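You operate a simulated robot arm through the tools that you are given. There is no shell and no other tool.

The job below is to be done with a simulated robot arm. You get a single attempt, and the scene is never put back.

Task
Hand-wash the white wool scarf: two doses in the bowl, scarf in, press it clean.
Fine: the bowl holds cool water and stays put; then lay the scarf in the drip tray, ready for rinsing.

It is judged by the outcome, as a careful person would: the job done as asked, and still so three seconds after it is handed in. It fails if anything else is knocked over, pushed out of place, dropped, spilled or broken.

Robot
A 6-joint arm with a two-finger gripper, fixed in place. Base frame: the origin is on the floor under the middle of its stand, x ahead of it, y to its left, z up. Lengths are in mm, angles in rad, forces in N, time in s.
It reaches about 1572 mm from its shoulder. Its first joint turns from -2.897 to 2.897 rad. Payload 2.45 kg.
Tool frame: the origin (TCP) lies between the finger pads and is the grasp point; the fingertips stand 20 mm ahead of it; z points along the fingers, y is the line along which they close. The gripper opens to 140 mm; its body begins 168 mm behind the TCP.
Orientation is that of the tool frame in the base frame, as a unit quaternion [x, y, z, w]. With the fingers straight down and closing along the base's y, the tool's x points along the base's -x, its y along +y and its z along -z.

Tools
- The arm moves only by the tool step_arm. Its argument "targets" is a list of rows, each a list of 7 numbers: the shift along the tool's x, y, z in units of 25 mm (1.0 is 25 mm), then the turn, a rotation vector about the tool's x, y, z in units of 6 degrees (1.0 is 6 degrees), then the finger opening in m, from 0 to 0.14. In form: [[tx, ty, tz, wx, wy, wz, claw], ...]. A call has 1 to 20 rows; each row shifts and turns the commanded pose from where the row before left it, along the tool's axes as they then stand. A call with a number of a shift or a turn outside -1 to 1 is refused whole. Each row takes 0.2 s and may step no farther than 50 mm and 0.15 rad from the row before; otherwise, or with a gripper value out of range, the whole call is refused. Where a pose cannot be reached the arm comes as near as it can. A force on the tool above 40 N (or 10 N above the force at the start of the call, whichever is more), or a blocked arm, ends the call early, and 0.2 s more pass. The fingers move at their own pace (about 45 mm/s each) and stop on an object; they squeeze with about 23 N. The grip force told is the motor's: it shows also when the fingers shut on nothing. Time passes only in rows, and 0.2 s behind the last, so rows that do not move let the fingers close. The reply holds the time, the measured pose of the TCP, the force on the tool along the base axes, the opening and the grip force, in the units named above and with some noise, with the torque about the TCP (base axes, N m) and any sound that the robot's microphone picked up, and new pictures: "show" is both (left out), scene, wrist or none.
- Cameras (640 x 400 px; columns grow to the right, rows downward): "scene" is fixed at [220, -502, 1680.2]; the picture's right is [0.11, -0.99, 0.00], its down [-0.59, -0.07, -0.80] and it looks along [0.80, 0.09, -0.59] (base axes); focal length 341 px, centre (320, 200). "wrist" rides on the gripper at [78, 11, -209] in the tool frame; the picture's right is [-0.14, 0.99, 0.00], its down [-0.92, -0.13, -0.37] and it looks along [-0.36, -0.05, 0.93] (tool axes); focal length 280 px, centre (320, 200). There is no depth. A picture from a camera that has moved, and an enlarged one, comes with that camera's place and axes in the base frame and with its lens.
- zoom(camera, box): a new picture of the part [left, top, right, bottom] of that camera's present view, enlarged. No time passes.
- close_job(): hands the job in; it is judged then, once.

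Nothing tells you positions but the pictures and the camera data. Unless the task says otherwise, let go and move clear before handing in.

The tools are called by a JSON object that holds its "name" and its "arguments". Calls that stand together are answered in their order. step_arm: Moves the arm, as the interface text tells. Its arguments: {"type":"object","properties":{"targets":{"type":"array","items":{"type":"array","items":{"type":"number"}}},"show":{"type":"string","enum":["both","scene","wrist","none"]}},"required":["targets"]} The other tools are called the same way: zoom (camera, box) takes an enlarged picture of a part of a camera's view; close_job () hands the job in.

At the start:

```text
time: 0.0
eef_pos: [742.3, -146.3, 1260.8]
tcp_rot: [0.0, 1.0, 0.0, 0.0]
contact_force: [0.7, 0.6, -0.3]
torque: [-0.03, 0.03, 0.0]
gripper_width: 139.9
finger_force: 0.1
```

scene: 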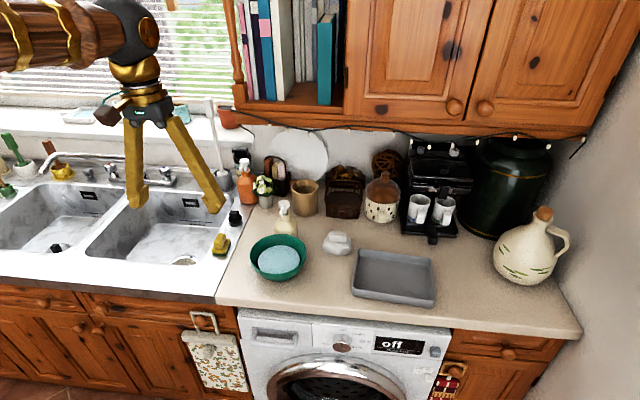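
wrist: 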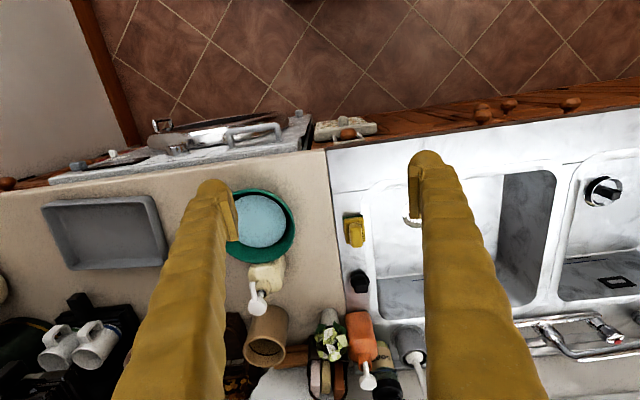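

I see a green bowl of water on the counter, a cream pump bottle just behind it, a folded white thing (likely the scarf), a grey tray, and an orange pump bottle by the sink. I'll zoom in to identify each before moving.

{"name": "zoom", "arguments": {"camera": "scene", "box": [220, 180, 380, 290]}}

{"name": "zoom", "arguments": {"camera": "scene", "box": [200, 130, 360, 230]}}

{"name": "zoom", "arguments": {"camera": "scene", "box": [320, 200, 460, 310]}}

{"name": "zoom", "arguments": {"camera": "wrist", "box": [200, 170, 420, 400]}}

```text
3.64 times, centred on (300, 235) of scene
camera zoom: at [220.0, -502.0, 1680.2], right [0.11, -0.99, 0.0], down [-0.59, -0.07, -0.8], along [0.8, 0.09, -0.59], focal length 1241 px, centre (393, 73)
```

zoom: 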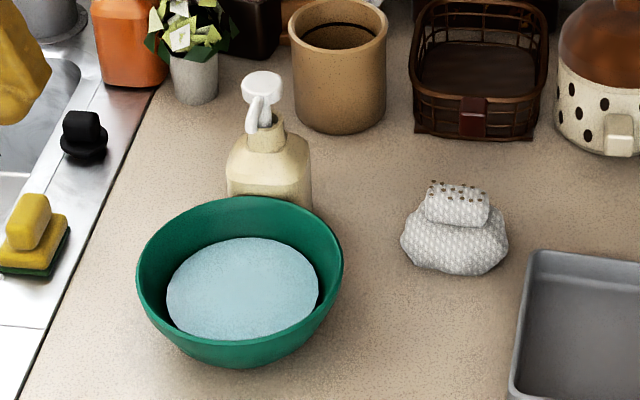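

```text
4.00 times, centred on (280, 180) of scene
camera zoom: at [220.0, -502.0, 1680.2], right [0.11, -0.99, 0.0], down [-0.59, -0.07, -0.8], along [0.8, 0.09, -0.59], focal length 1365 px, centre (480, 280)
```

zoom: 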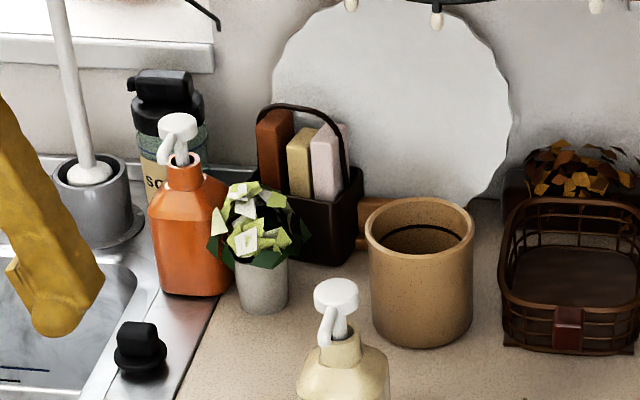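

```text
3.64 times, centred on (390, 255) of scene
camera zoom: at [220.0, -502.0, 1680.2], right [0.11, -0.99, 0.0], down [-0.59, -0.07, -0.8], along [0.8, 0.09, -0.59], focal length 1241 px, centre (66, 0)
```

zoom: 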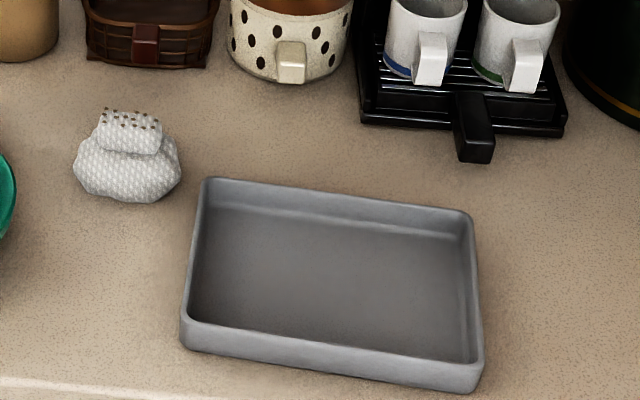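

```text
1.74 times, centred on (310, 285) of wrist
camera zoom: at [664.8, -136.0, 1470.3], right [0.14, 0.99, 0.0], down [0.92, -0.13, 0.37], along [0.36, -0.05, -0.93], focal length 488 px, centre (337, 52)
```

zoom: 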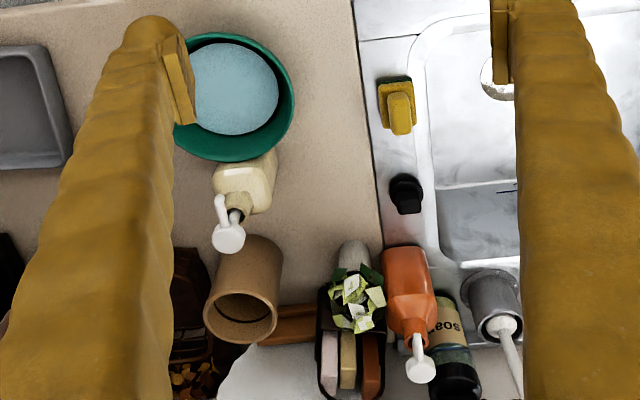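

The white folded knit with brown specks is the scarf. The bowl looks to be near (895, -300) with the cream pump bottle just behind it. I'll shift the arm to get better views of the labels and positions.

{"name": "step_arm", "arguments": {"targets": [[0, -1, 0, 0, 0, 0, 0.14], [0, -1, 0, 0, 0, 0, 0.14], [0, -1, 0, 0, 0, 0, 0.14], [0, -1, 0, 0, 0, 0, 0.14], [0, -1, 0, 0, 0, 0, 0.14], [0, -1, 0, 0, 0, 0, 0.14], [0, -1, 0, 0, 0, 0, 0.14]]}}

```text
time: 1.6
eef_pos: [741.8, -321.4, 1260.8]
tcp_rot: [0.0, 1.0, -0.001, 0.0]
contact_force: [0.6, 0.3, -0.1]
torque: [0.01, 0.0, 0.05]
gripper_width: 140.3
finger_force: 0.0
camera wrist: at [665.3, -310.7, 1470.4], right [0.14, 0.99, 0.0], down [0.92, -0.13, 0.37], along [0.36, -0.05, -0.93], focal length 280 px, centre (320, 200)
```

scene: 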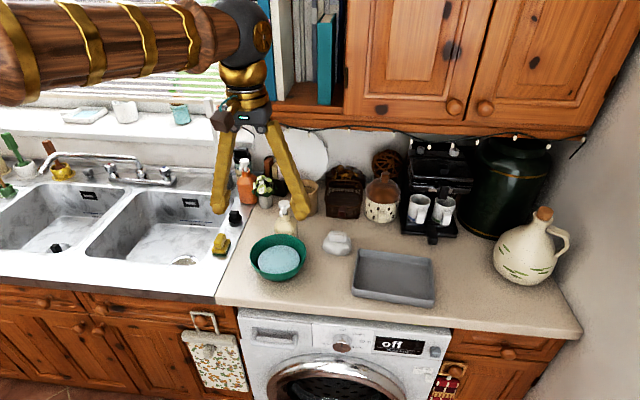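
wrist: 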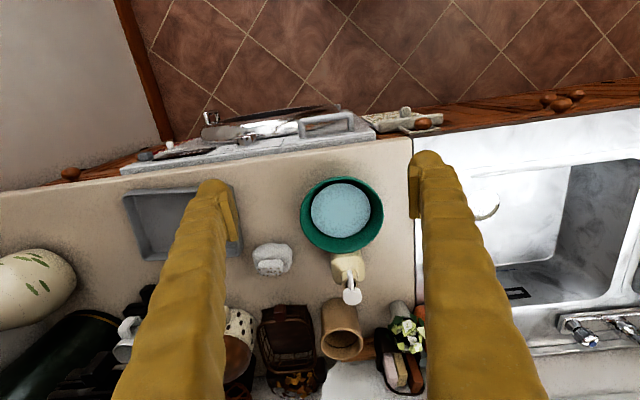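

The wrist view now shows the bowl, pump bottle and scarf between the fingers. I'll zoom for precise positions.

{"name": "zoom", "arguments": {"camera": "wrist", "box": [240, 160, 400, 260]}}

{"name": "zoom", "arguments": {"camera": "wrist", "box": [240, 240, 400, 340]}}

{"name": "zoom", "arguments": {"camera": "scene", "box": [240, 190, 320, 290]}}

```text
4.00 times, centred on (320, 210) of wrist
camera zoom: at [665.3, -310.7, 1470.4], right [0.14, 0.99, 0.0], down [0.92, -0.13, 0.37], along [0.36, -0.05, -0.93], focal length 1122 px, centre (320, 160)
```

zoom: 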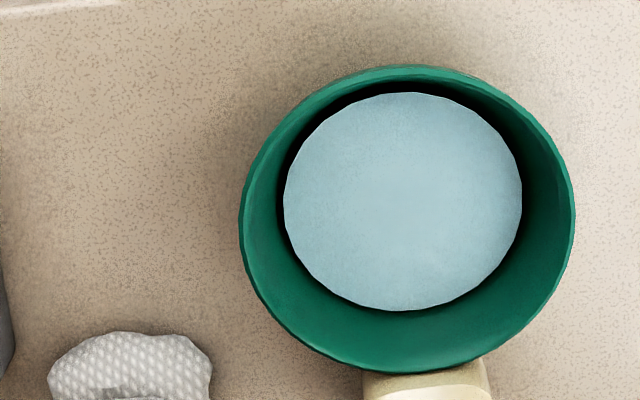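

```text
4.00 times, centred on (320, 290) of wrist
camera zoom: at [665.3, -310.7, 1470.4], right [0.14, 0.99, 0.0], down [0.92, -0.13, 0.37], along [0.36, -0.05, -0.93], focal length 1122 px, centre (320, -160)
```

zoom: 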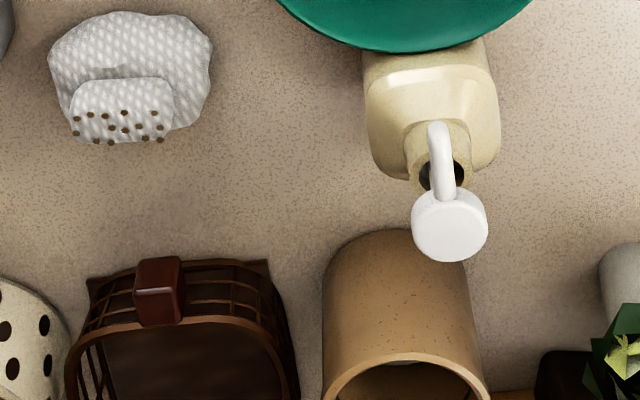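

```text
4.00 times, centred on (280, 240) of scene
camera zoom: at [220.0, -502.0, 1680.2], right [0.11, -0.99, 0.0], down [-0.59, -0.07, -0.8], along [0.8, 0.09, -0.59], focal length 1365 px, centre (480, 40)
```

zoom: 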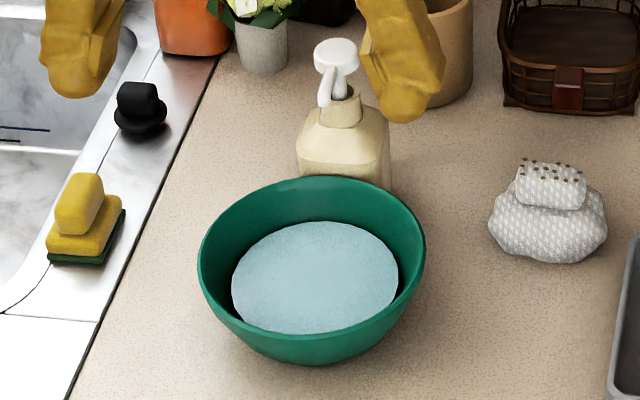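

{"name": "zoom", "arguments": {"camera": "scene", "box": [264, 192, 312, 222]}}

{"name": "zoom", "arguments": {"camera": "scene", "box": [225, 140, 285, 215]}}

{"name": "zoom", "arguments": {"camera": "wrist", "box": [310, 240, 380, 310]}}

{"name": "zoom", "arguments": {"camera": "scene", "box": [180, 300, 280, 400]}}

```text
13.33 times, centred on (288, 207) of scene
camera zoom: at [220.0, -502.0, 1680.2], right [0.11, -0.99, 0.0], down [-0.59, -0.07, -0.8], along [0.8, 0.09, -0.59], focal length 4551 px, centre (747, 107)
```

zoom: 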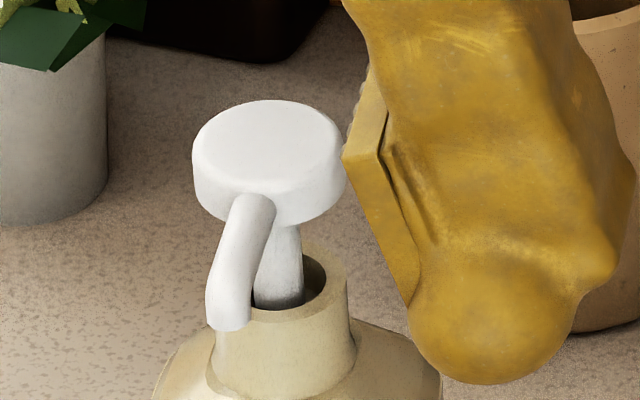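

```text
5.33 times, centred on (255, 178) of scene
camera zoom: at [220.0, -502.0, 1680.2], right [0.11, -0.99, 0.0], down [-0.59, -0.07, -0.8], along [0.8, 0.09, -0.59], focal length 1820 px, centre (667, 320)
```

zoom: 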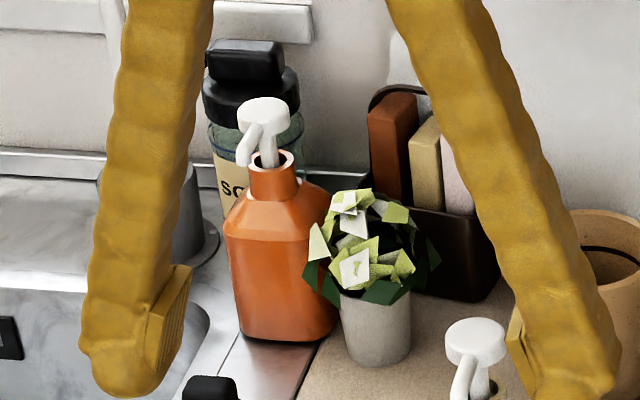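

```text
5.71 times, centred on (345, 275) of wrist
camera zoom: at [665.3, -310.7, 1470.4], right [0.14, 0.99, 0.0], down [0.92, -0.13, 0.37], along [0.36, -0.05, -0.93], focal length 1602 px, centre (177, -229)
```

zoom: 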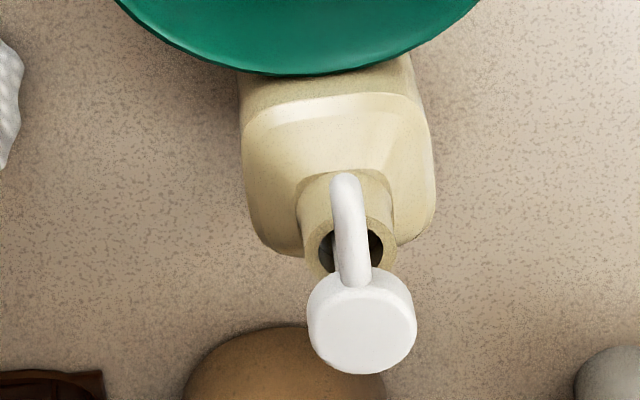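

```text
4.00 times, centred on (230, 350) of scene
camera zoom: at [220.0, -502.0, 1680.2], right [0.11, -0.99, 0.0], down [-0.59, -0.07, -0.8], along [0.8, 0.09, -0.59], focal length 1365 px, centre (680, -400)
```

zoom: 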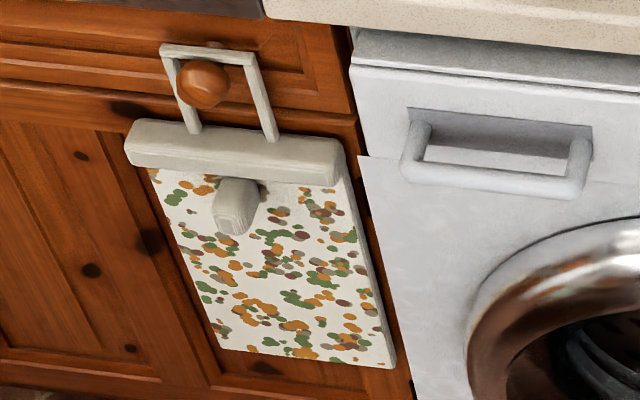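

{"name": "zoom", "arguments": {"camera": "scene", "box": [220, 60, 460, 180]}}

{"name": "zoom", "arguments": {"camera": "scene", "box": [400, 60, 640, 210]}}

```text
2.67 times, centred on (340, 120) of scene
camera zoom: at [220.0, -502.0, 1680.2], right [0.11, -0.99, 0.0], down [-0.59, -0.07, -0.8], along [0.8, 0.09, -0.59], focal length 910 px, centre (267, 413)
```

zoom: 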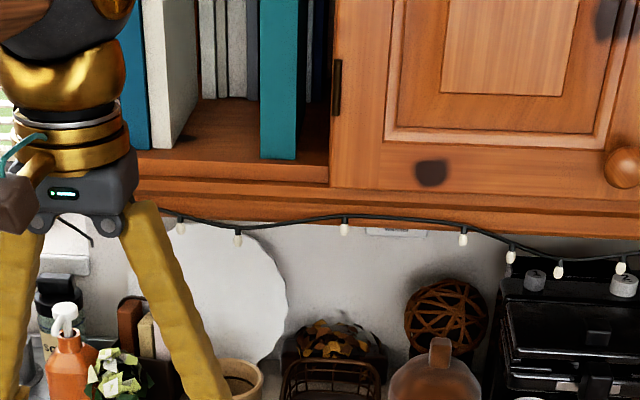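

```text
2.67 times, centred on (520, 135) of scene
camera zoom: at [220.0, -502.0, 1680.2], right [0.11, -0.99, 0.0], down [-0.59, -0.07, -0.8], along [0.8, 0.09, -0.59], focal length 910 px, centre (-213, 373)
```

zoom: 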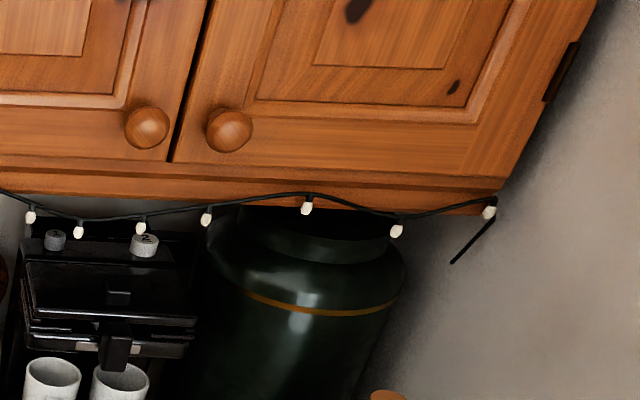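

The pump head looks to be near (999, -302, 1083), with its spout pointing at the bowl; the cabinets' front edge is roughly x≈1090, z≈1295, so I need to stay clear of that. I'll lower the wrist camera for a precise look at the spout against the bowl rim.

{"name": "step_arm", "arguments": {"targets": [[-0.46, 0.15, 0.97, 0, 0, 0, 0.14], [-0.46, 0.15, 0.97, 0, 0, 0, 0.14], [-0.46, 0.15, 0.97, 0, 0, 0, 0.14], [-0.46, 0.15, 0.97, 0, 0, 0, 0.14], [-0.46, 0.15, 0.97, 0, 0, 0, 0.14]]}}

{"name": "zoom", "arguments": {"camera": "wrist", "box": [240, 160, 400, 260]}}

{"name": "zoom", "arguments": {"camera": "wrist", "box": [240, 260, 400, 360]}}

```text
time: 2.8
eef_pos: [800.1, -303.2, 1139.8]
tcp_rot: [0.0, 1.0, 0.0, 0.0]
contact_force: [0.9, -0.7, -0.2]
torque: [-0.01, 0.01, 0.01]
gripper_width: 140.2
finger_force: 0.1
camera wrist: at [721.5, -292.8, 1349.6], right [0.14, 0.99, 0.0], down [0.92, -0.13, 0.37], along [0.37, -0.05, -0.93], focal length 280 px, centre (320, 200)
```

scene: 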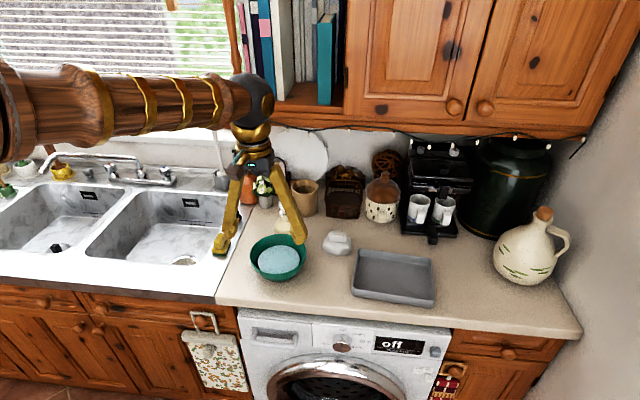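
wrist: 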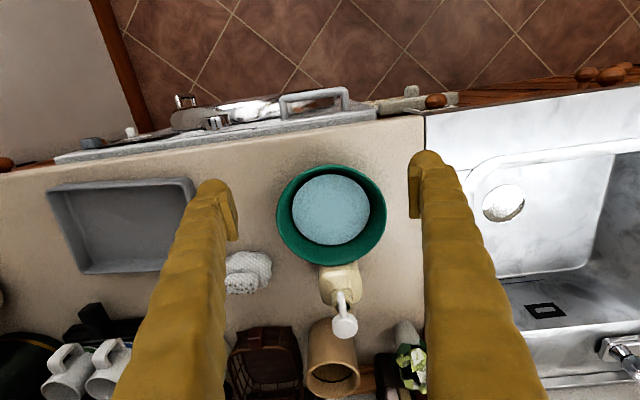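

```text
4.00 times, centred on (320, 210) of wrist
camera zoom: at [721.5, -292.8, 1349.6], right [0.14, 0.99, 0.0], down [0.92, -0.13, 0.37], along [0.37, -0.05, -0.93], focal length 1122 px, centre (320, 160)
```

zoom: 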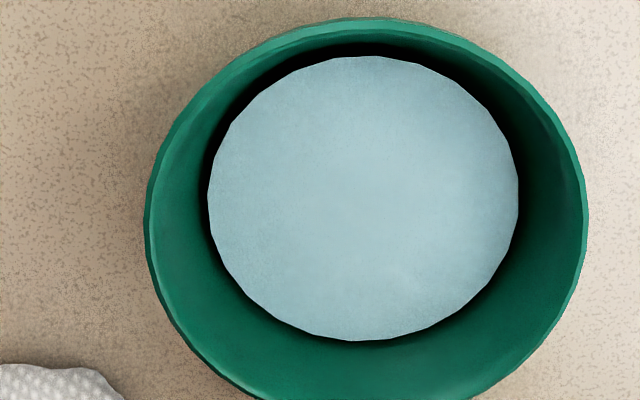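

```text
4.00 times, centred on (320, 310) of wrist
camera zoom: at [721.5, -292.8, 1349.6], right [0.14, 0.99, 0.0], down [0.92, -0.13, 0.37], along [0.37, -0.05, -0.93], focal length 1122 px, centre (320, -240)
```

zoom: 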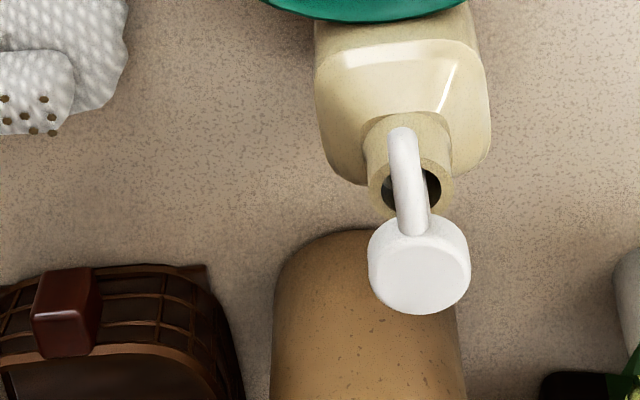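

The bowl rim sits around (895, -300, 970), radius about 82. The pump head is near (1001, -300, 1083) and its spout tip is near x≈950, so it overhangs the bowl. I'll tilt the tool forward to check the cabinet clearance and see the bottle front.

{"name": "step_arm", "arguments": {"targets": [[0, 0, 0, 0, -1, 0, 0.14], [0, 0, 0, 0, -1, 0, 0.14], [0, 0, 0, 0, -1, 0, 0.14], [0, 0, 0, 0, -1, 0, 0.14], [0, 0, 0, 0, -1, 0, 0.14], [0, 0, 0, 0, -1, 0, 0.14], [0, 0, 0, 0, -1, 0, 0.14]]}}

{"name": "zoom", "arguments": {"camera": "wrist", "box": [220, 160, 420, 290]}}

{"name": "zoom", "arguments": {"camera": "wrist", "box": [200, 270, 440, 400]}}

```text
time: 4.4
eef_pos: [799.2, -301.8, 1140.1]
tcp_rot: [0.001, 0.933, -0.001, 0.359]
contact_force: [0.2, 0.2, -0.2]
torque: [0.01, 0.02, 0.05]
gripper_width: 140.1
finger_force: 0.0
camera wrist: at [601.9, -291.6, 1243.4], right [0.1, 0.99, 0.09], down [0.44, -0.13, 0.89], along [0.89, -0.05, -0.45], focal length 280 px, centre (320, 200)
```

scene: 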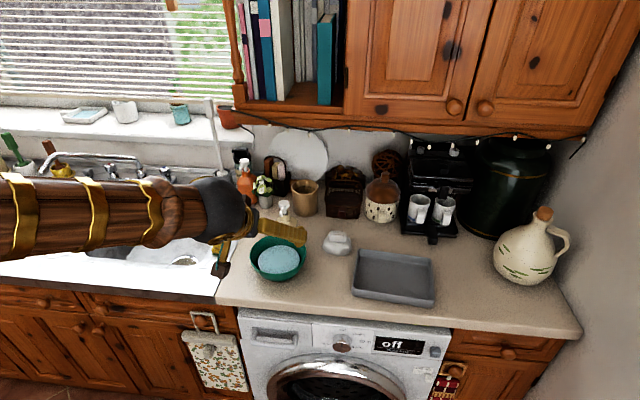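
wrist: 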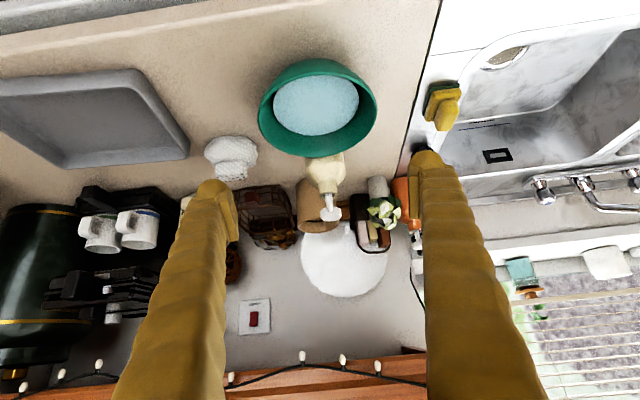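

```text
3.08 times, centred on (320, 225) of wrist
camera zoom: at [601.9, -291.6, 1243.4], right [0.1, 0.99, 0.09], down [0.44, -0.13, 0.89], along [0.89, -0.05, -0.45], focal length 863 px, centre (320, 123)
```

zoom: 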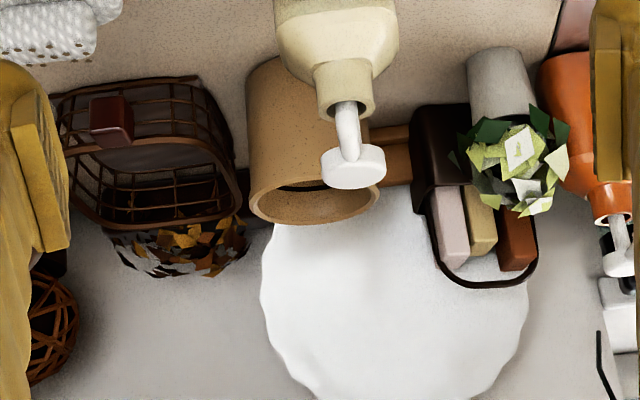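

```text
2.67 times, centred on (320, 335) of wrist
camera zoom: at [601.9, -291.6, 1243.4], right [0.1, 0.99, 0.09], down [0.44, -0.13, 0.89], along [0.89, -0.05, -0.45], focal length 748 px, centre (320, -160)
```

zoom: 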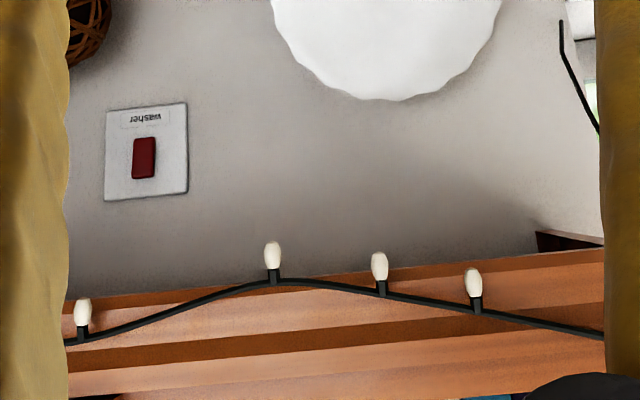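

The cabinet edge is about x≈1080–1145, z≈1275–1305, so I'll press the pump with the tool tilted about 24° forward to keep the gripper body well back. First I'll close the fingers and hover above the pump head.

{"name": "step_arm", "arguments": {"targets": [[0, 0, 0, 0, 1, 0, 0.0], [0, 0, 0, 0, 1, 0, 0.0], [0, 0, 0, 0, 1, 0, 0.0], [-0.895, 0, 0.426, 0, 0, 0, 0.0], [-0.895, 0, 0.426, 0, 0, 0, 0.0], [-0.895, 0, 0.426, 0, 0, 0, 0.0], [-0.895, 0.04, 0.426, 0, 0, 0, 0.0], [-0.895, 0.04, 0.426, 0, 0, 0, 0.0], [-0.895, 0, 0.426, 0, 0, 0, 0.0], [-0.895, 0, 0.426, 0, 0, 0, 0.0], [-0.895, 0, 0.426, 0, 0, 0, 0.0]]}}

{"name": "zoom", "arguments": {"camera": "scene", "box": [240, 160, 340, 240]}}

{"name": "zoom", "arguments": {"camera": "wrist", "box": [240, 130, 400, 250]}}

```text
time: 6.8
eef_pos: [999.8, -301.8, 1132.0]
tcp_rot: [0.0, 0.978, 0.0, 0.208]
contact_force: [-0.5, 0.6, -0.4]
torque: [0.0, -0.01, -0.02]
gripper_width: 0.1
finger_force: 23.4
camera wrist: at [843.7, -290.7, 1293.3], right [0.13, 0.99, 0.06], down [0.69, -0.13, 0.71], along [0.71, -0.05, -0.7], focal length 280 px, centre (320, 200)
```

scene: 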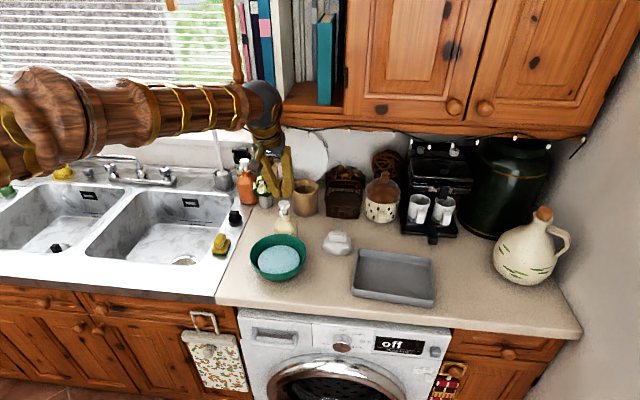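
wrist: 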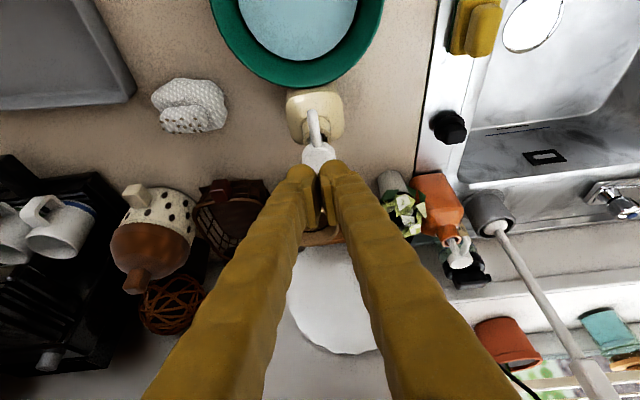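

```text
5.00 times, centred on (290, 200) of scene
camera zoom: at [220.0, -502.0, 1680.2], right [0.11, -0.99, 0.0], down [-0.59, -0.07, -0.8], along [0.8, 0.09, -0.59], focal length 1706 px, centre (470, 200)
```

zoom: 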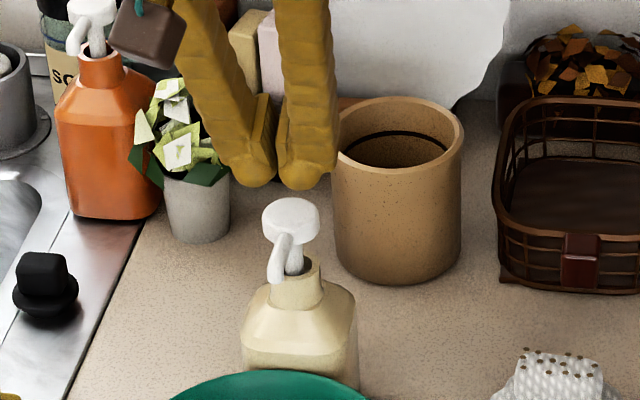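

```text
3.33 times, centred on (320, 190) of wrist
camera zoom: at [843.7, -290.7, 1293.3], right [0.13, 0.99, 0.06], down [0.69, -0.13, 0.71], along [0.71, -0.05, -0.7], focal length 935 px, centre (320, 233)
```

zoom: 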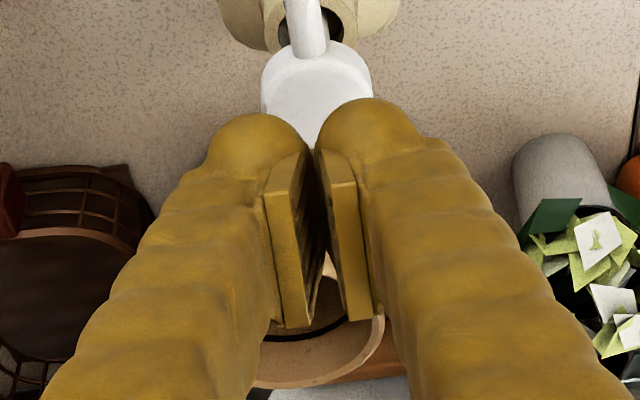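

The closed fingertips are two rounded bulbs about 31 mm apart, which would straddle the edges of the 31 mm pump head. I'll open slightly and centre only the +y fingertip over the head.

{"name": "step_arm", "arguments": {"targets": [[0, -0.68, 0, 0, 0, 0, 0.04], [0, -0.68, 0, 0, 0, 0, 0.04], [0, 0, 0, 0, 0, 0, 0.04], [0, 0, 0, 0, 0, 0, 0.04]]}}

{"name": "zoom", "arguments": {"camera": "scene", "box": [250, 160, 330, 230]}}

{"name": "zoom", "arguments": {"camera": "wrist", "box": [260, 110, 420, 230]}}

```text
time: 7.8
eef_pos: [998.2, -335.7, 1134.1]
tcp_rot: [-0.001, 0.978, 0.0, 0.208]
contact_force: [-0.3, 0.9, 0.4]
torque: [-0.01, 0.0, -0.02]
gripper_width: 40.2
finger_force: 0.1
camera wrist: at [843.0, -325.2, 1293.8], right [0.13, 0.99, 0.06], down [0.69, -0.13, 0.71], along [0.71, -0.05, -0.7], focal length 280 px, centre (320, 200)
```

scene: 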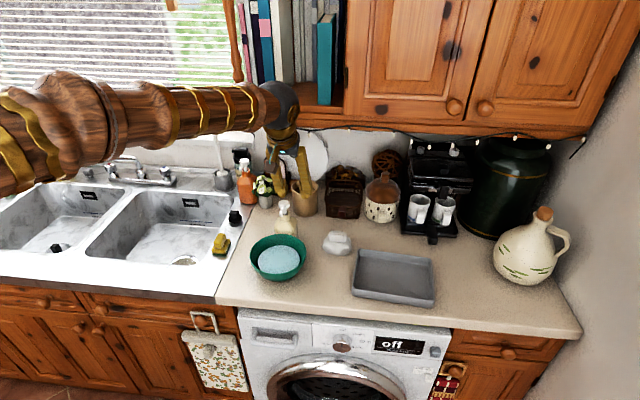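
wrist: 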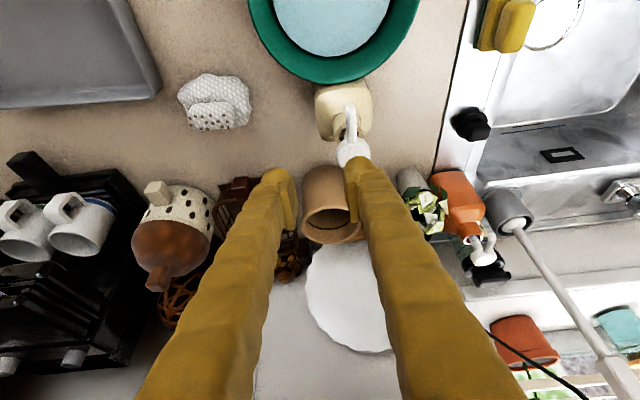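

```text
5.71 times, centred on (290, 195) of scene
camera zoom: at [220.0, -502.0, 1680.2], right [0.11, -0.99, 0.0], down [-0.59, -0.07, -0.8], along [0.8, 0.09, -0.59], focal length 1950 px, centre (491, 229)
```

zoom: 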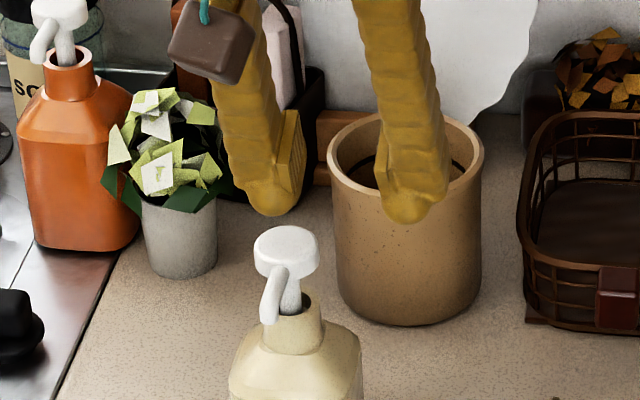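

```text
3.33 times, centred on (340, 170) of wrist
camera zoom: at [843.0, -325.2, 1293.8], right [0.13, 0.99, 0.06], down [0.69, -0.13, 0.71], along [0.71, -0.05, -0.7], focal length 935 px, centre (253, 300)
```

zoom: 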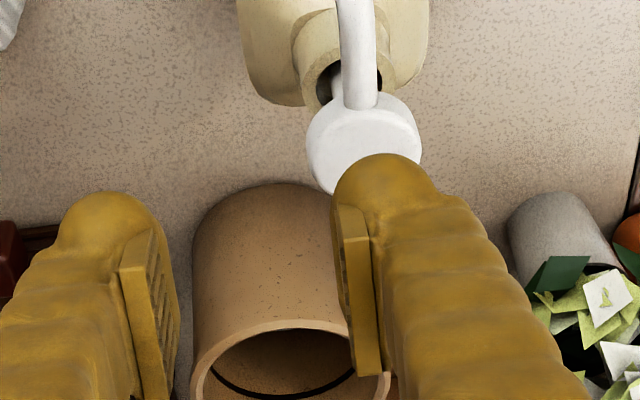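

The +y fingertip lines up with the pump head in y; I'll shift about 6 mm forward and descend close to it before pressing gently.

{"name": "step_arm", "arguments": {"targets": [[-0.219, -0.03, 0.098, 0, 0, 0, 0.04], [0.0814, 0, 0.1828, 0, 0, 0, 0.04], [0.0814, 0, 0.1828, 0, 0, 0, 0.04], [0.0814, 0, 0.1828, 0, 0, 0, 0.04], [0.0814, 0, 0.1828, 0, 0, 0, 0.04]]}}

{"name": "zoom", "arguments": {"camera": "scene", "box": [260, 170, 330, 230]}}

{"name": "zoom", "arguments": {"camera": "wrist", "box": [300, 110, 400, 190]}}

```text
time: 9.0
eef_pos: [1004.2, -335.5, 1113.2]
tcp_rot: [0.0, 0.978, 0.0, 0.208]
contact_force: [0.4, 0.3, -0.7]
torque: [0.0, 0.02, 0.03]
gripper_width: 39.9
finger_force: 0.0
camera wrist: at [848.4, -325.2, 1273.6], right [0.13, 0.99, 0.06], down [0.69, -0.13, 0.71], along [0.71, -0.05, -0.7], focal length 280 px, centre (320, 200)
```

scene: 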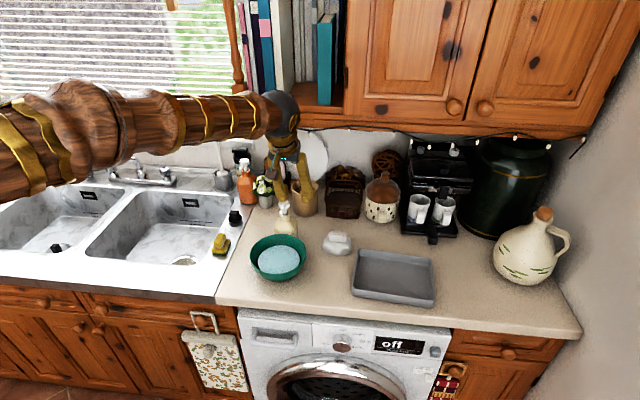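
wrist: 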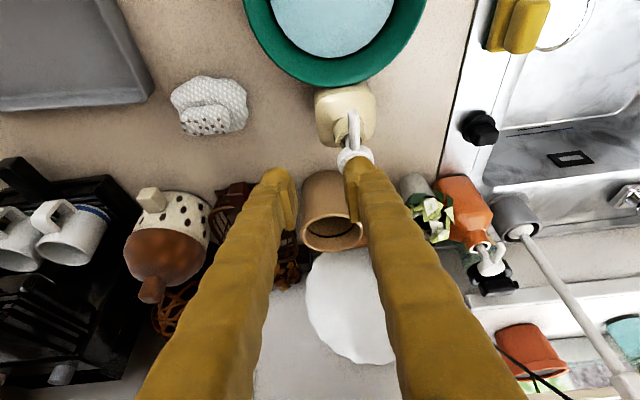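

```text
6.67 times, centred on (295, 200) of scene
camera zoom: at [220.0, -502.0, 1680.2], right [0.11, -0.99, 0.0], down [-0.59, -0.07, -0.8], along [0.8, 0.09, -0.59], focal length 2275 px, centre (487, 200)
```

zoom: 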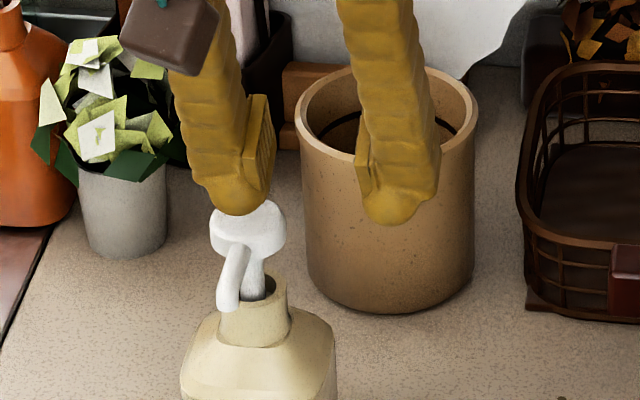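

```text
5.00 times, centred on (350, 150) of wrist
camera zoom: at [848.4, -325.2, 1273.6], right [0.13, 0.99, 0.06], down [0.69, -0.13, 0.71], along [0.71, -0.05, -0.7], focal length 1402 px, centre (170, 450)
```

zoom: 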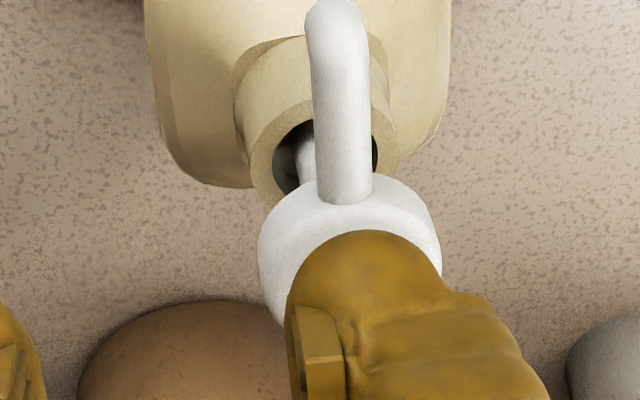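

The tip is about 3 mm too far +y; I'll correct that and press down slowly, watching the force.

{"name": "step_arm", "arguments": {"targets": [[0, -0.12, 0, 0, 0, 0, 0.04], [0.0326, 0, 0.0731, 0, 0, 0, 0.04], [0.0326, 0, 0.0731, 0, 0, 0, 0.04], [0.0326, 0, 0.0731, 0, 0, 0, 0.04], [0.0326, 0, 0.0731, 0, 0, 0, 0.04]]}}

{"name": "zoom", "arguments": {"camera": "scene", "box": [260, 170, 330, 230]}}

```text
time: 10.2
eef_pos: [1003.8, -338.7, 1106.6]
tcp_rot: [0.0, 0.978, 0.001, 0.207]
contact_force: [0.1, 0.4, 0.7]
torque: [-0.03, 0.02, -0.01]
gripper_width: 39.7
finger_force: 0.1
camera wrist: at [848.6, -327.9, 1266.7], right [0.13, 0.99, 0.06], down [0.69, -0.13, 0.71], along [0.71, -0.05, -0.7], focal length 280 px, centre (320, 200)
```

scene: 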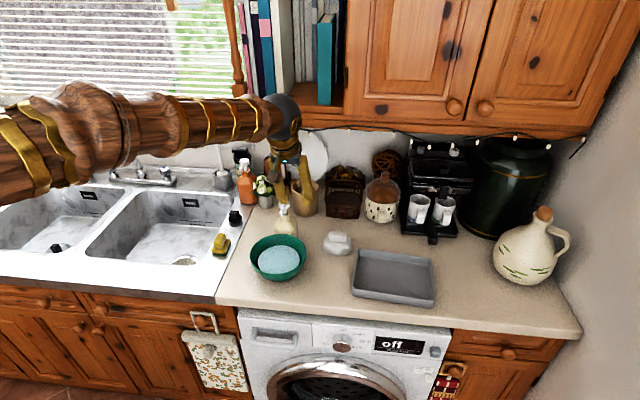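
wrist: 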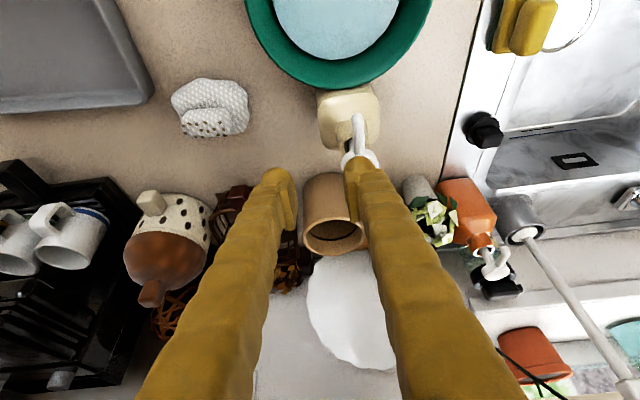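

```text
6.67 times, centred on (295, 200) of scene
camera zoom: at [220.0, -502.0, 1680.2], right [0.11, -0.99, 0.0], down [-0.59, -0.07, -0.8], along [0.8, 0.09, -0.59], focal length 2275 px, centre (487, 200)
```

zoom: 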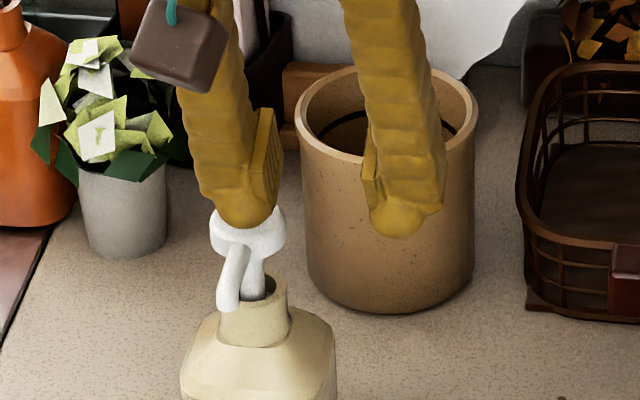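

The fingertip is centred over the head and about to touch. Continuing down in small steps.

{"name": "step_arm", "arguments": {"targets": [[0.0326, 0, 0.0731, 0, 0, 0, 0.04], [0.0326, 0, 0.0731, 0, 0, 0, 0.04], [0.0326, 0, 0.0731, 0, 0, 0, 0.04]], "show": "none"}}

{"name": "zoom", "arguments": {"camera": "scene", "box": [260, 190, 330, 240]}}

```text
time: 11.0
eef_pos: [1004.2, -337.9, 1099.3]
tcp_rot: [0.0, 0.978, 0.001, 0.209]
contact_force: [0.9, -0.4, -0.7]
torque: [0.03, 0.01, 0.01]
gripper_width: 40.0
finger_force: 0.0
```

```text
8.00 times, centred on (295, 215) of scene
camera zoom: at [220.0, -502.0, 1680.2], right [0.11, -0.99, 0.0], down [-0.59, -0.07, -0.8], along [0.8, 0.09, -0.59], focal length 2730 px, centre (520, 80)
```

zoom: 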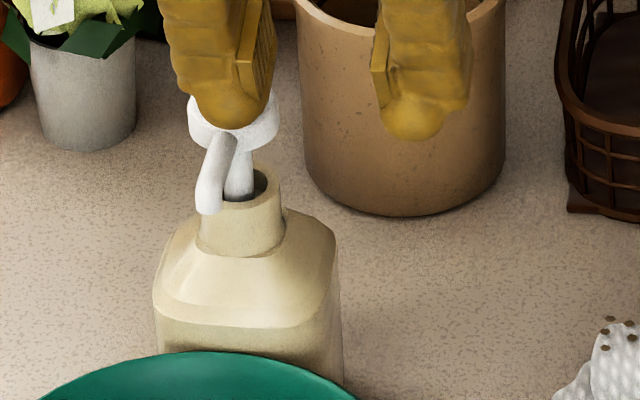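

{"name": "zoom", "arguments": {"camera": "wrist", "box": [300, 90, 420, 190]}}

{"name": "zoom", "arguments": {"camera": "scene", "box": [275, 195, 305, 220]}}

```text
4.00 times, centred on (360, 140) of wrist
camera zoom: at [848.7, -328.0, 1260.0], right [0.13, 0.99, 0.06], down [0.69, -0.13, 0.71], along [0.71, -0.05, -0.7], focal length 1122 px, centre (160, 440)
```

zoom: 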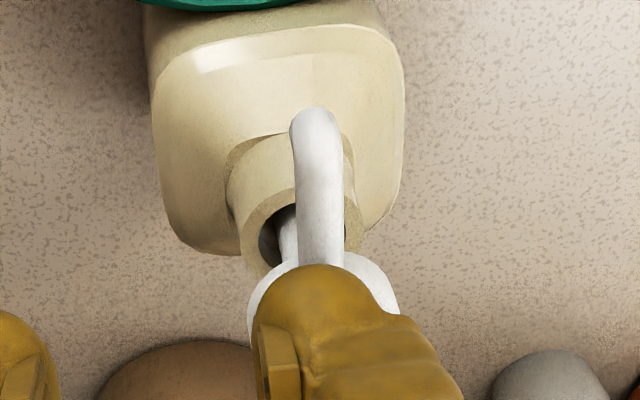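

```text
16.00 times, centred on (290, 208) of scene
camera zoom: at [220.0, -502.0, 1680.2], right [0.11, -0.99, 0.0], down [-0.59, -0.07, -0.8], along [0.8, 0.09, -0.59], focal length 5461 px, centre (800, 80)
```

zoom: 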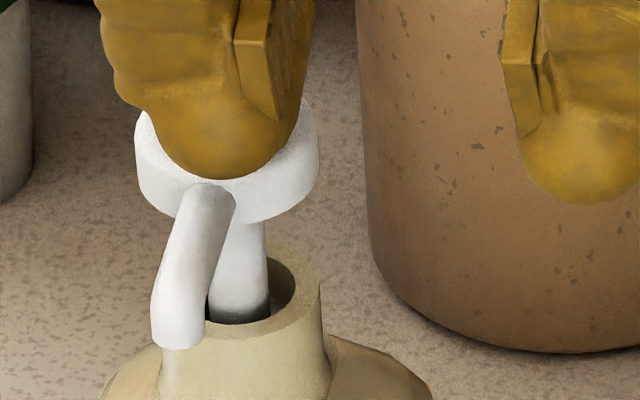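

No contact force yet — the picture shows the fingertip is still in front of the head. Re-triangulating with all the views puts the head at about (1017, -301, 1069), and the spout tip at x≈965, still about 10 mm inside the bowl rim. I'll rise, move 21 mm forward, and look again.

{"name": "step_arm", "arguments": {"targets": [[-0.244, 0, -0.548, 0, 0, 0, 0.04], [-0.768, 0.04, 0.342, 0, 0, 0, 0.04], [0, 0, 0, 0, 0, 0, 0.04]]}}

{"name": "zoom", "arguments": {"camera": "scene", "box": [275, 190, 305, 215]}}

{"name": "zoom", "arguments": {"camera": "wrist", "box": [300, 70, 420, 170]}}

```text
time: 11.8
eef_pos: [1026.1, -335.7, 1116.3]
tcp_rot: [0.0, 0.978, 0.0, 0.208]
contact_force: [-0.3, 0.1, 0.2]
torque: [-0.02, 0.03, -0.01]
gripper_width: 39.9
finger_force: 0.1
camera wrist: at [870.6, -325.1, 1275.2], right [0.13, 0.99, 0.06], down [0.69, -0.13, 0.71], along [0.71, -0.05, -0.7], focal length 280 px, centre (320, 200)
```

scene: 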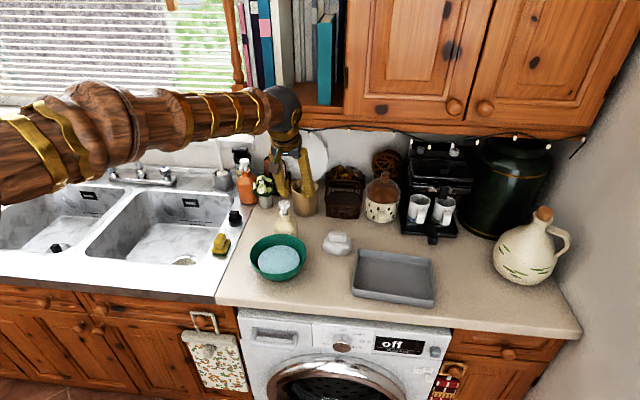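
wrist: 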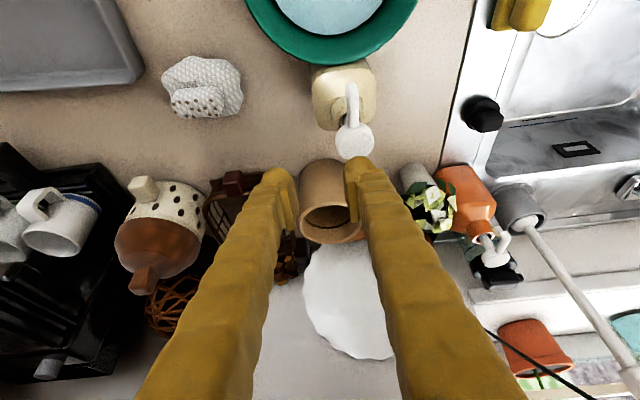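

```text
16.00 times, centred on (290, 202) of scene
camera zoom: at [220.0, -502.0, 1680.2], right [0.11, -0.99, 0.0], down [-0.59, -0.07, -0.8], along [0.8, 0.09, -0.59], focal length 5461 px, centre (800, 160)
```

zoom: 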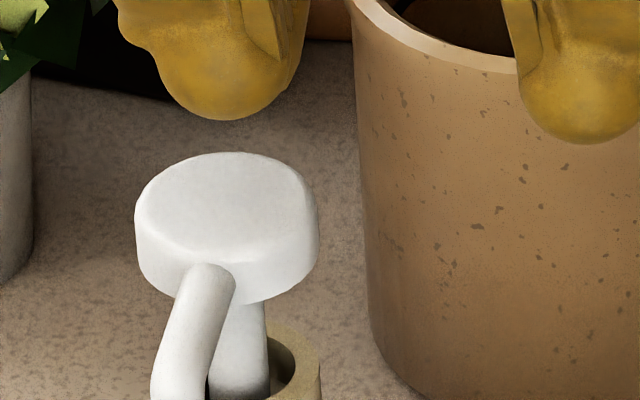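

```text
4.00 times, centred on (360, 120) of wrist
camera zoom: at [870.6, -325.1, 1275.2], right [0.13, 0.99, 0.06], down [0.69, -0.13, 0.71], along [0.71, -0.05, -0.7], focal length 1122 px, centre (160, 520)
```

zoom: 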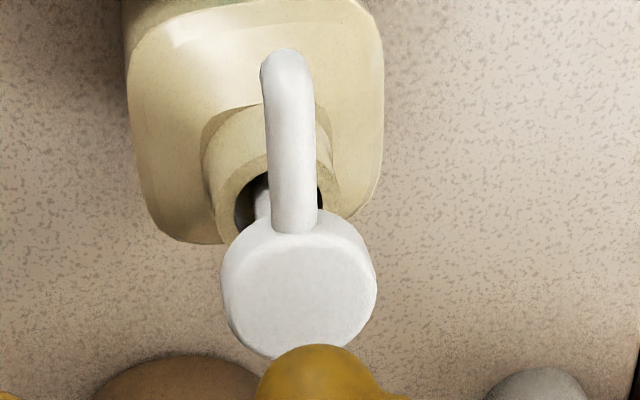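

The pump head is clearly visible now and the fingertip is about 22 mm above it, nearly centred. I'll trim by 3 mm and descend.

{"name": "step_arm", "arguments": {"targets": [[0.11, -0.05, -0.049, 0, 0, 0, 0.04], [0.0977, 0, 0.2194, 0, 0, 0, 0.04], [0.0977, 0, 0.2194, 0, 0, 0, 0.04], [0.0814, 0, 0.1828, 0, 0, 0, 0.04]]}}

{"name": "zoom", "arguments": {"camera": "scene", "box": [275, 190, 305, 215]}}

{"name": "zoom", "arguments": {"camera": "wrist", "box": [300, 70, 420, 170]}}

```text
time: 12.8
eef_pos: [1023.4, -338.4, 1097.0]
tcp_rot: [0.0, 0.978, 0.0, 0.208]
contact_force: [0.1, 0.5, -1.2]
torque: [0.03, 0.04, -0.03]
gripper_width: 40.1
finger_force: 0.0
camera wrist: at [866.8, -328.1, 1257.6], right [0.13, 0.99, 0.06], down [0.69, -0.13, 0.71], along [0.71, -0.05, -0.7], focal length 280 px, centre (320, 200)
```

scene: 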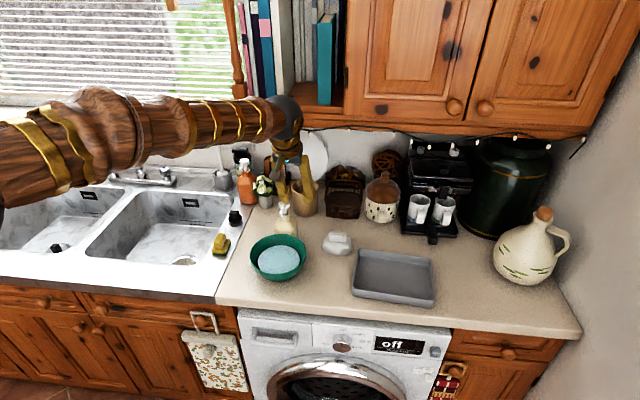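
wrist: 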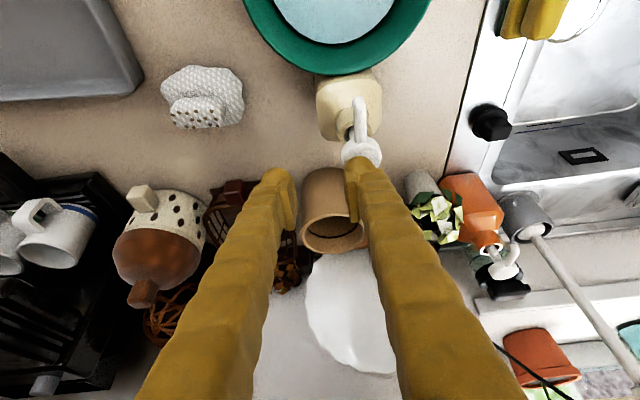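

```text
16.00 times, centred on (290, 202) of scene
camera zoom: at [220.0, -502.0, 1680.2], right [0.11, -0.99, 0.0], down [-0.59, -0.07, -0.8], along [0.8, 0.09, -0.59], focal length 5461 px, centre (800, 160)
```

zoom: 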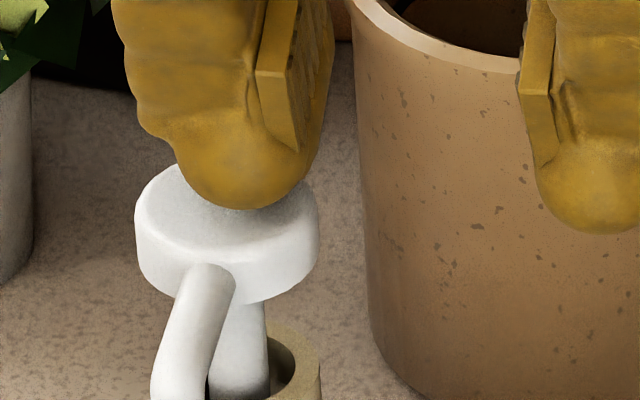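

```text
4.00 times, centred on (360, 120) of wrist
camera zoom: at [866.8, -328.1, 1257.6], right [0.13, 0.99, 0.06], down [0.69, -0.13, 0.71], along [0.71, -0.05, -0.7], focal length 1122 px, centre (160, 520)
```

zoom: 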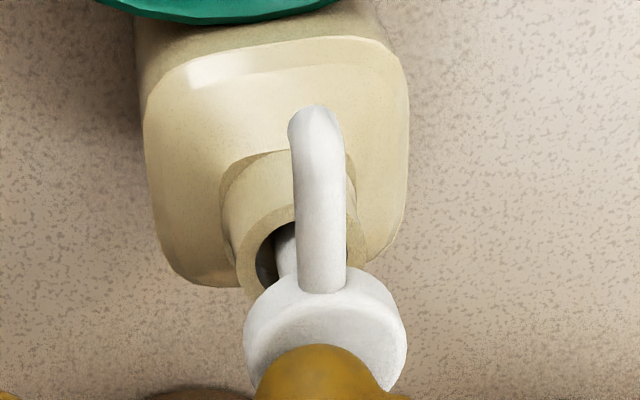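

{"name": "step_arm", "arguments": {"targets": [[0, 0.08, 0, 0, 0, 0, 0.04], [0.0326, 0, 0.0731, 0, 0, 0, 0.04], [0.0326, 0, 0.0731, 0, 0, 0, 0.04]], "show": "none"}}

{"name": "zoom", "arguments": {"camera": "scene", "box": [275, 190, 305, 215]}}

```text
time: 13.6
eef_pos: [1021.7, -335.4, 1093.3]
tcp_rot: [0.0, 0.978, -0.001, 0.208]
contact_force: [-0.2, 0.7, 0.4]
torque: [-0.02, -0.02, 0.0]
gripper_width: 40.2
finger_force: 0.1
```

```text
16.00 times, centred on (290, 202) of scene
camera zoom: at [220.0, -502.0, 1680.2], right [0.11, -0.99, 0.0], down [-0.59, -0.07, -0.8], along [0.8, 0.09, -0.59], focal length 5461 px, centre (800, 160)
```

zoom: 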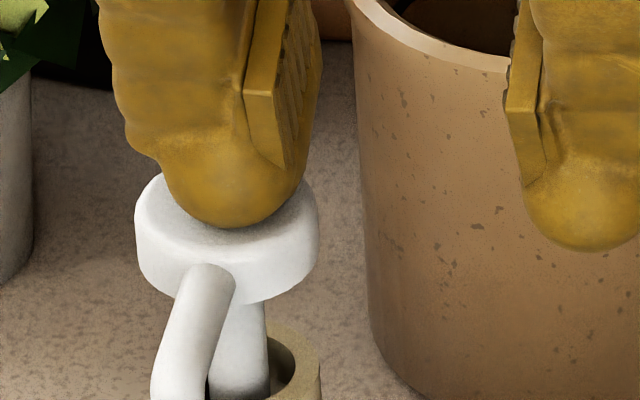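

Well centred on the head now. Continuing the press slowly.

{"name": "step_arm", "arguments": {"targets": [[0.0326, 0, 0.0731, 0, 0, 0, 0.04], [0.0326, 0, 0.0731, 0, 0, 0, 0.04]], "show": "none"}}

{"name": "zoom", "arguments": {"camera": "scene", "box": [275, 190, 305, 215]}}

```text
time: 14.2
eef_pos: [1021.8, -336.4, 1090.1]
tcp_rot: [0.0, 0.978, 0.0, 0.207]
contact_force: [-0.5, 0.3, 2.8]
torque: [0.1, -0.03, 0.0]
gripper_width: 40.7
finger_force: 1.1
```

```text
16.00 times, centred on (290, 202) of scene
camera zoom: at [220.0, -502.0, 1680.2], right [0.11, -0.99, 0.0], down [-0.59, -0.07, -0.8], along [0.8, 0.09, -0.59], focal length 5461 px, centre (800, 160)
```

zoom: 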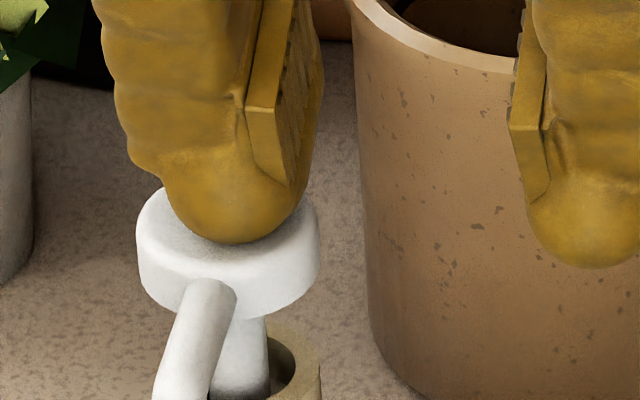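

Contact is made and the head is moving down (2.8 N). I'll press through the stroke.

{"name": "step_arm", "arguments": {"targets": [[0.0326, 0, 0.0731, 0, 0, 0, 0.04], [0.0326, 0, 0.0731, 0, 0, 0, 0.04], [0.0326, 0, 0.0731, 0, 0, 0, 0.04]], "show": "none"}}

{"name": "zoom", "arguments": {"camera": "scene", "box": [265, 190, 305, 220]}}

```text
time: 15.0
eef_pos: [1022.4, -336.9, 1084.4]
tcp_rot: [0.0, 0.978, 0.0, 0.208]
contact_force: [-1.5, 0.8, 3.7]
torque: [0.1, 0.01, 0.03]
gripper_width: 40.9
finger_force: 0.5
```

```text
13.33 times, centred on (285, 205) of scene
camera zoom: at [220.0, -502.0, 1680.2], right [0.11, -0.99, 0.0], down [-0.59, -0.07, -0.8], along [0.8, 0.09, -0.59], focal length 4551 px, centre (787, 133)
```

zoom: 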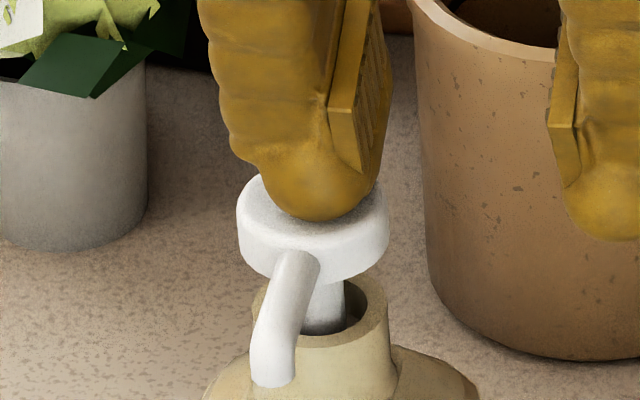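

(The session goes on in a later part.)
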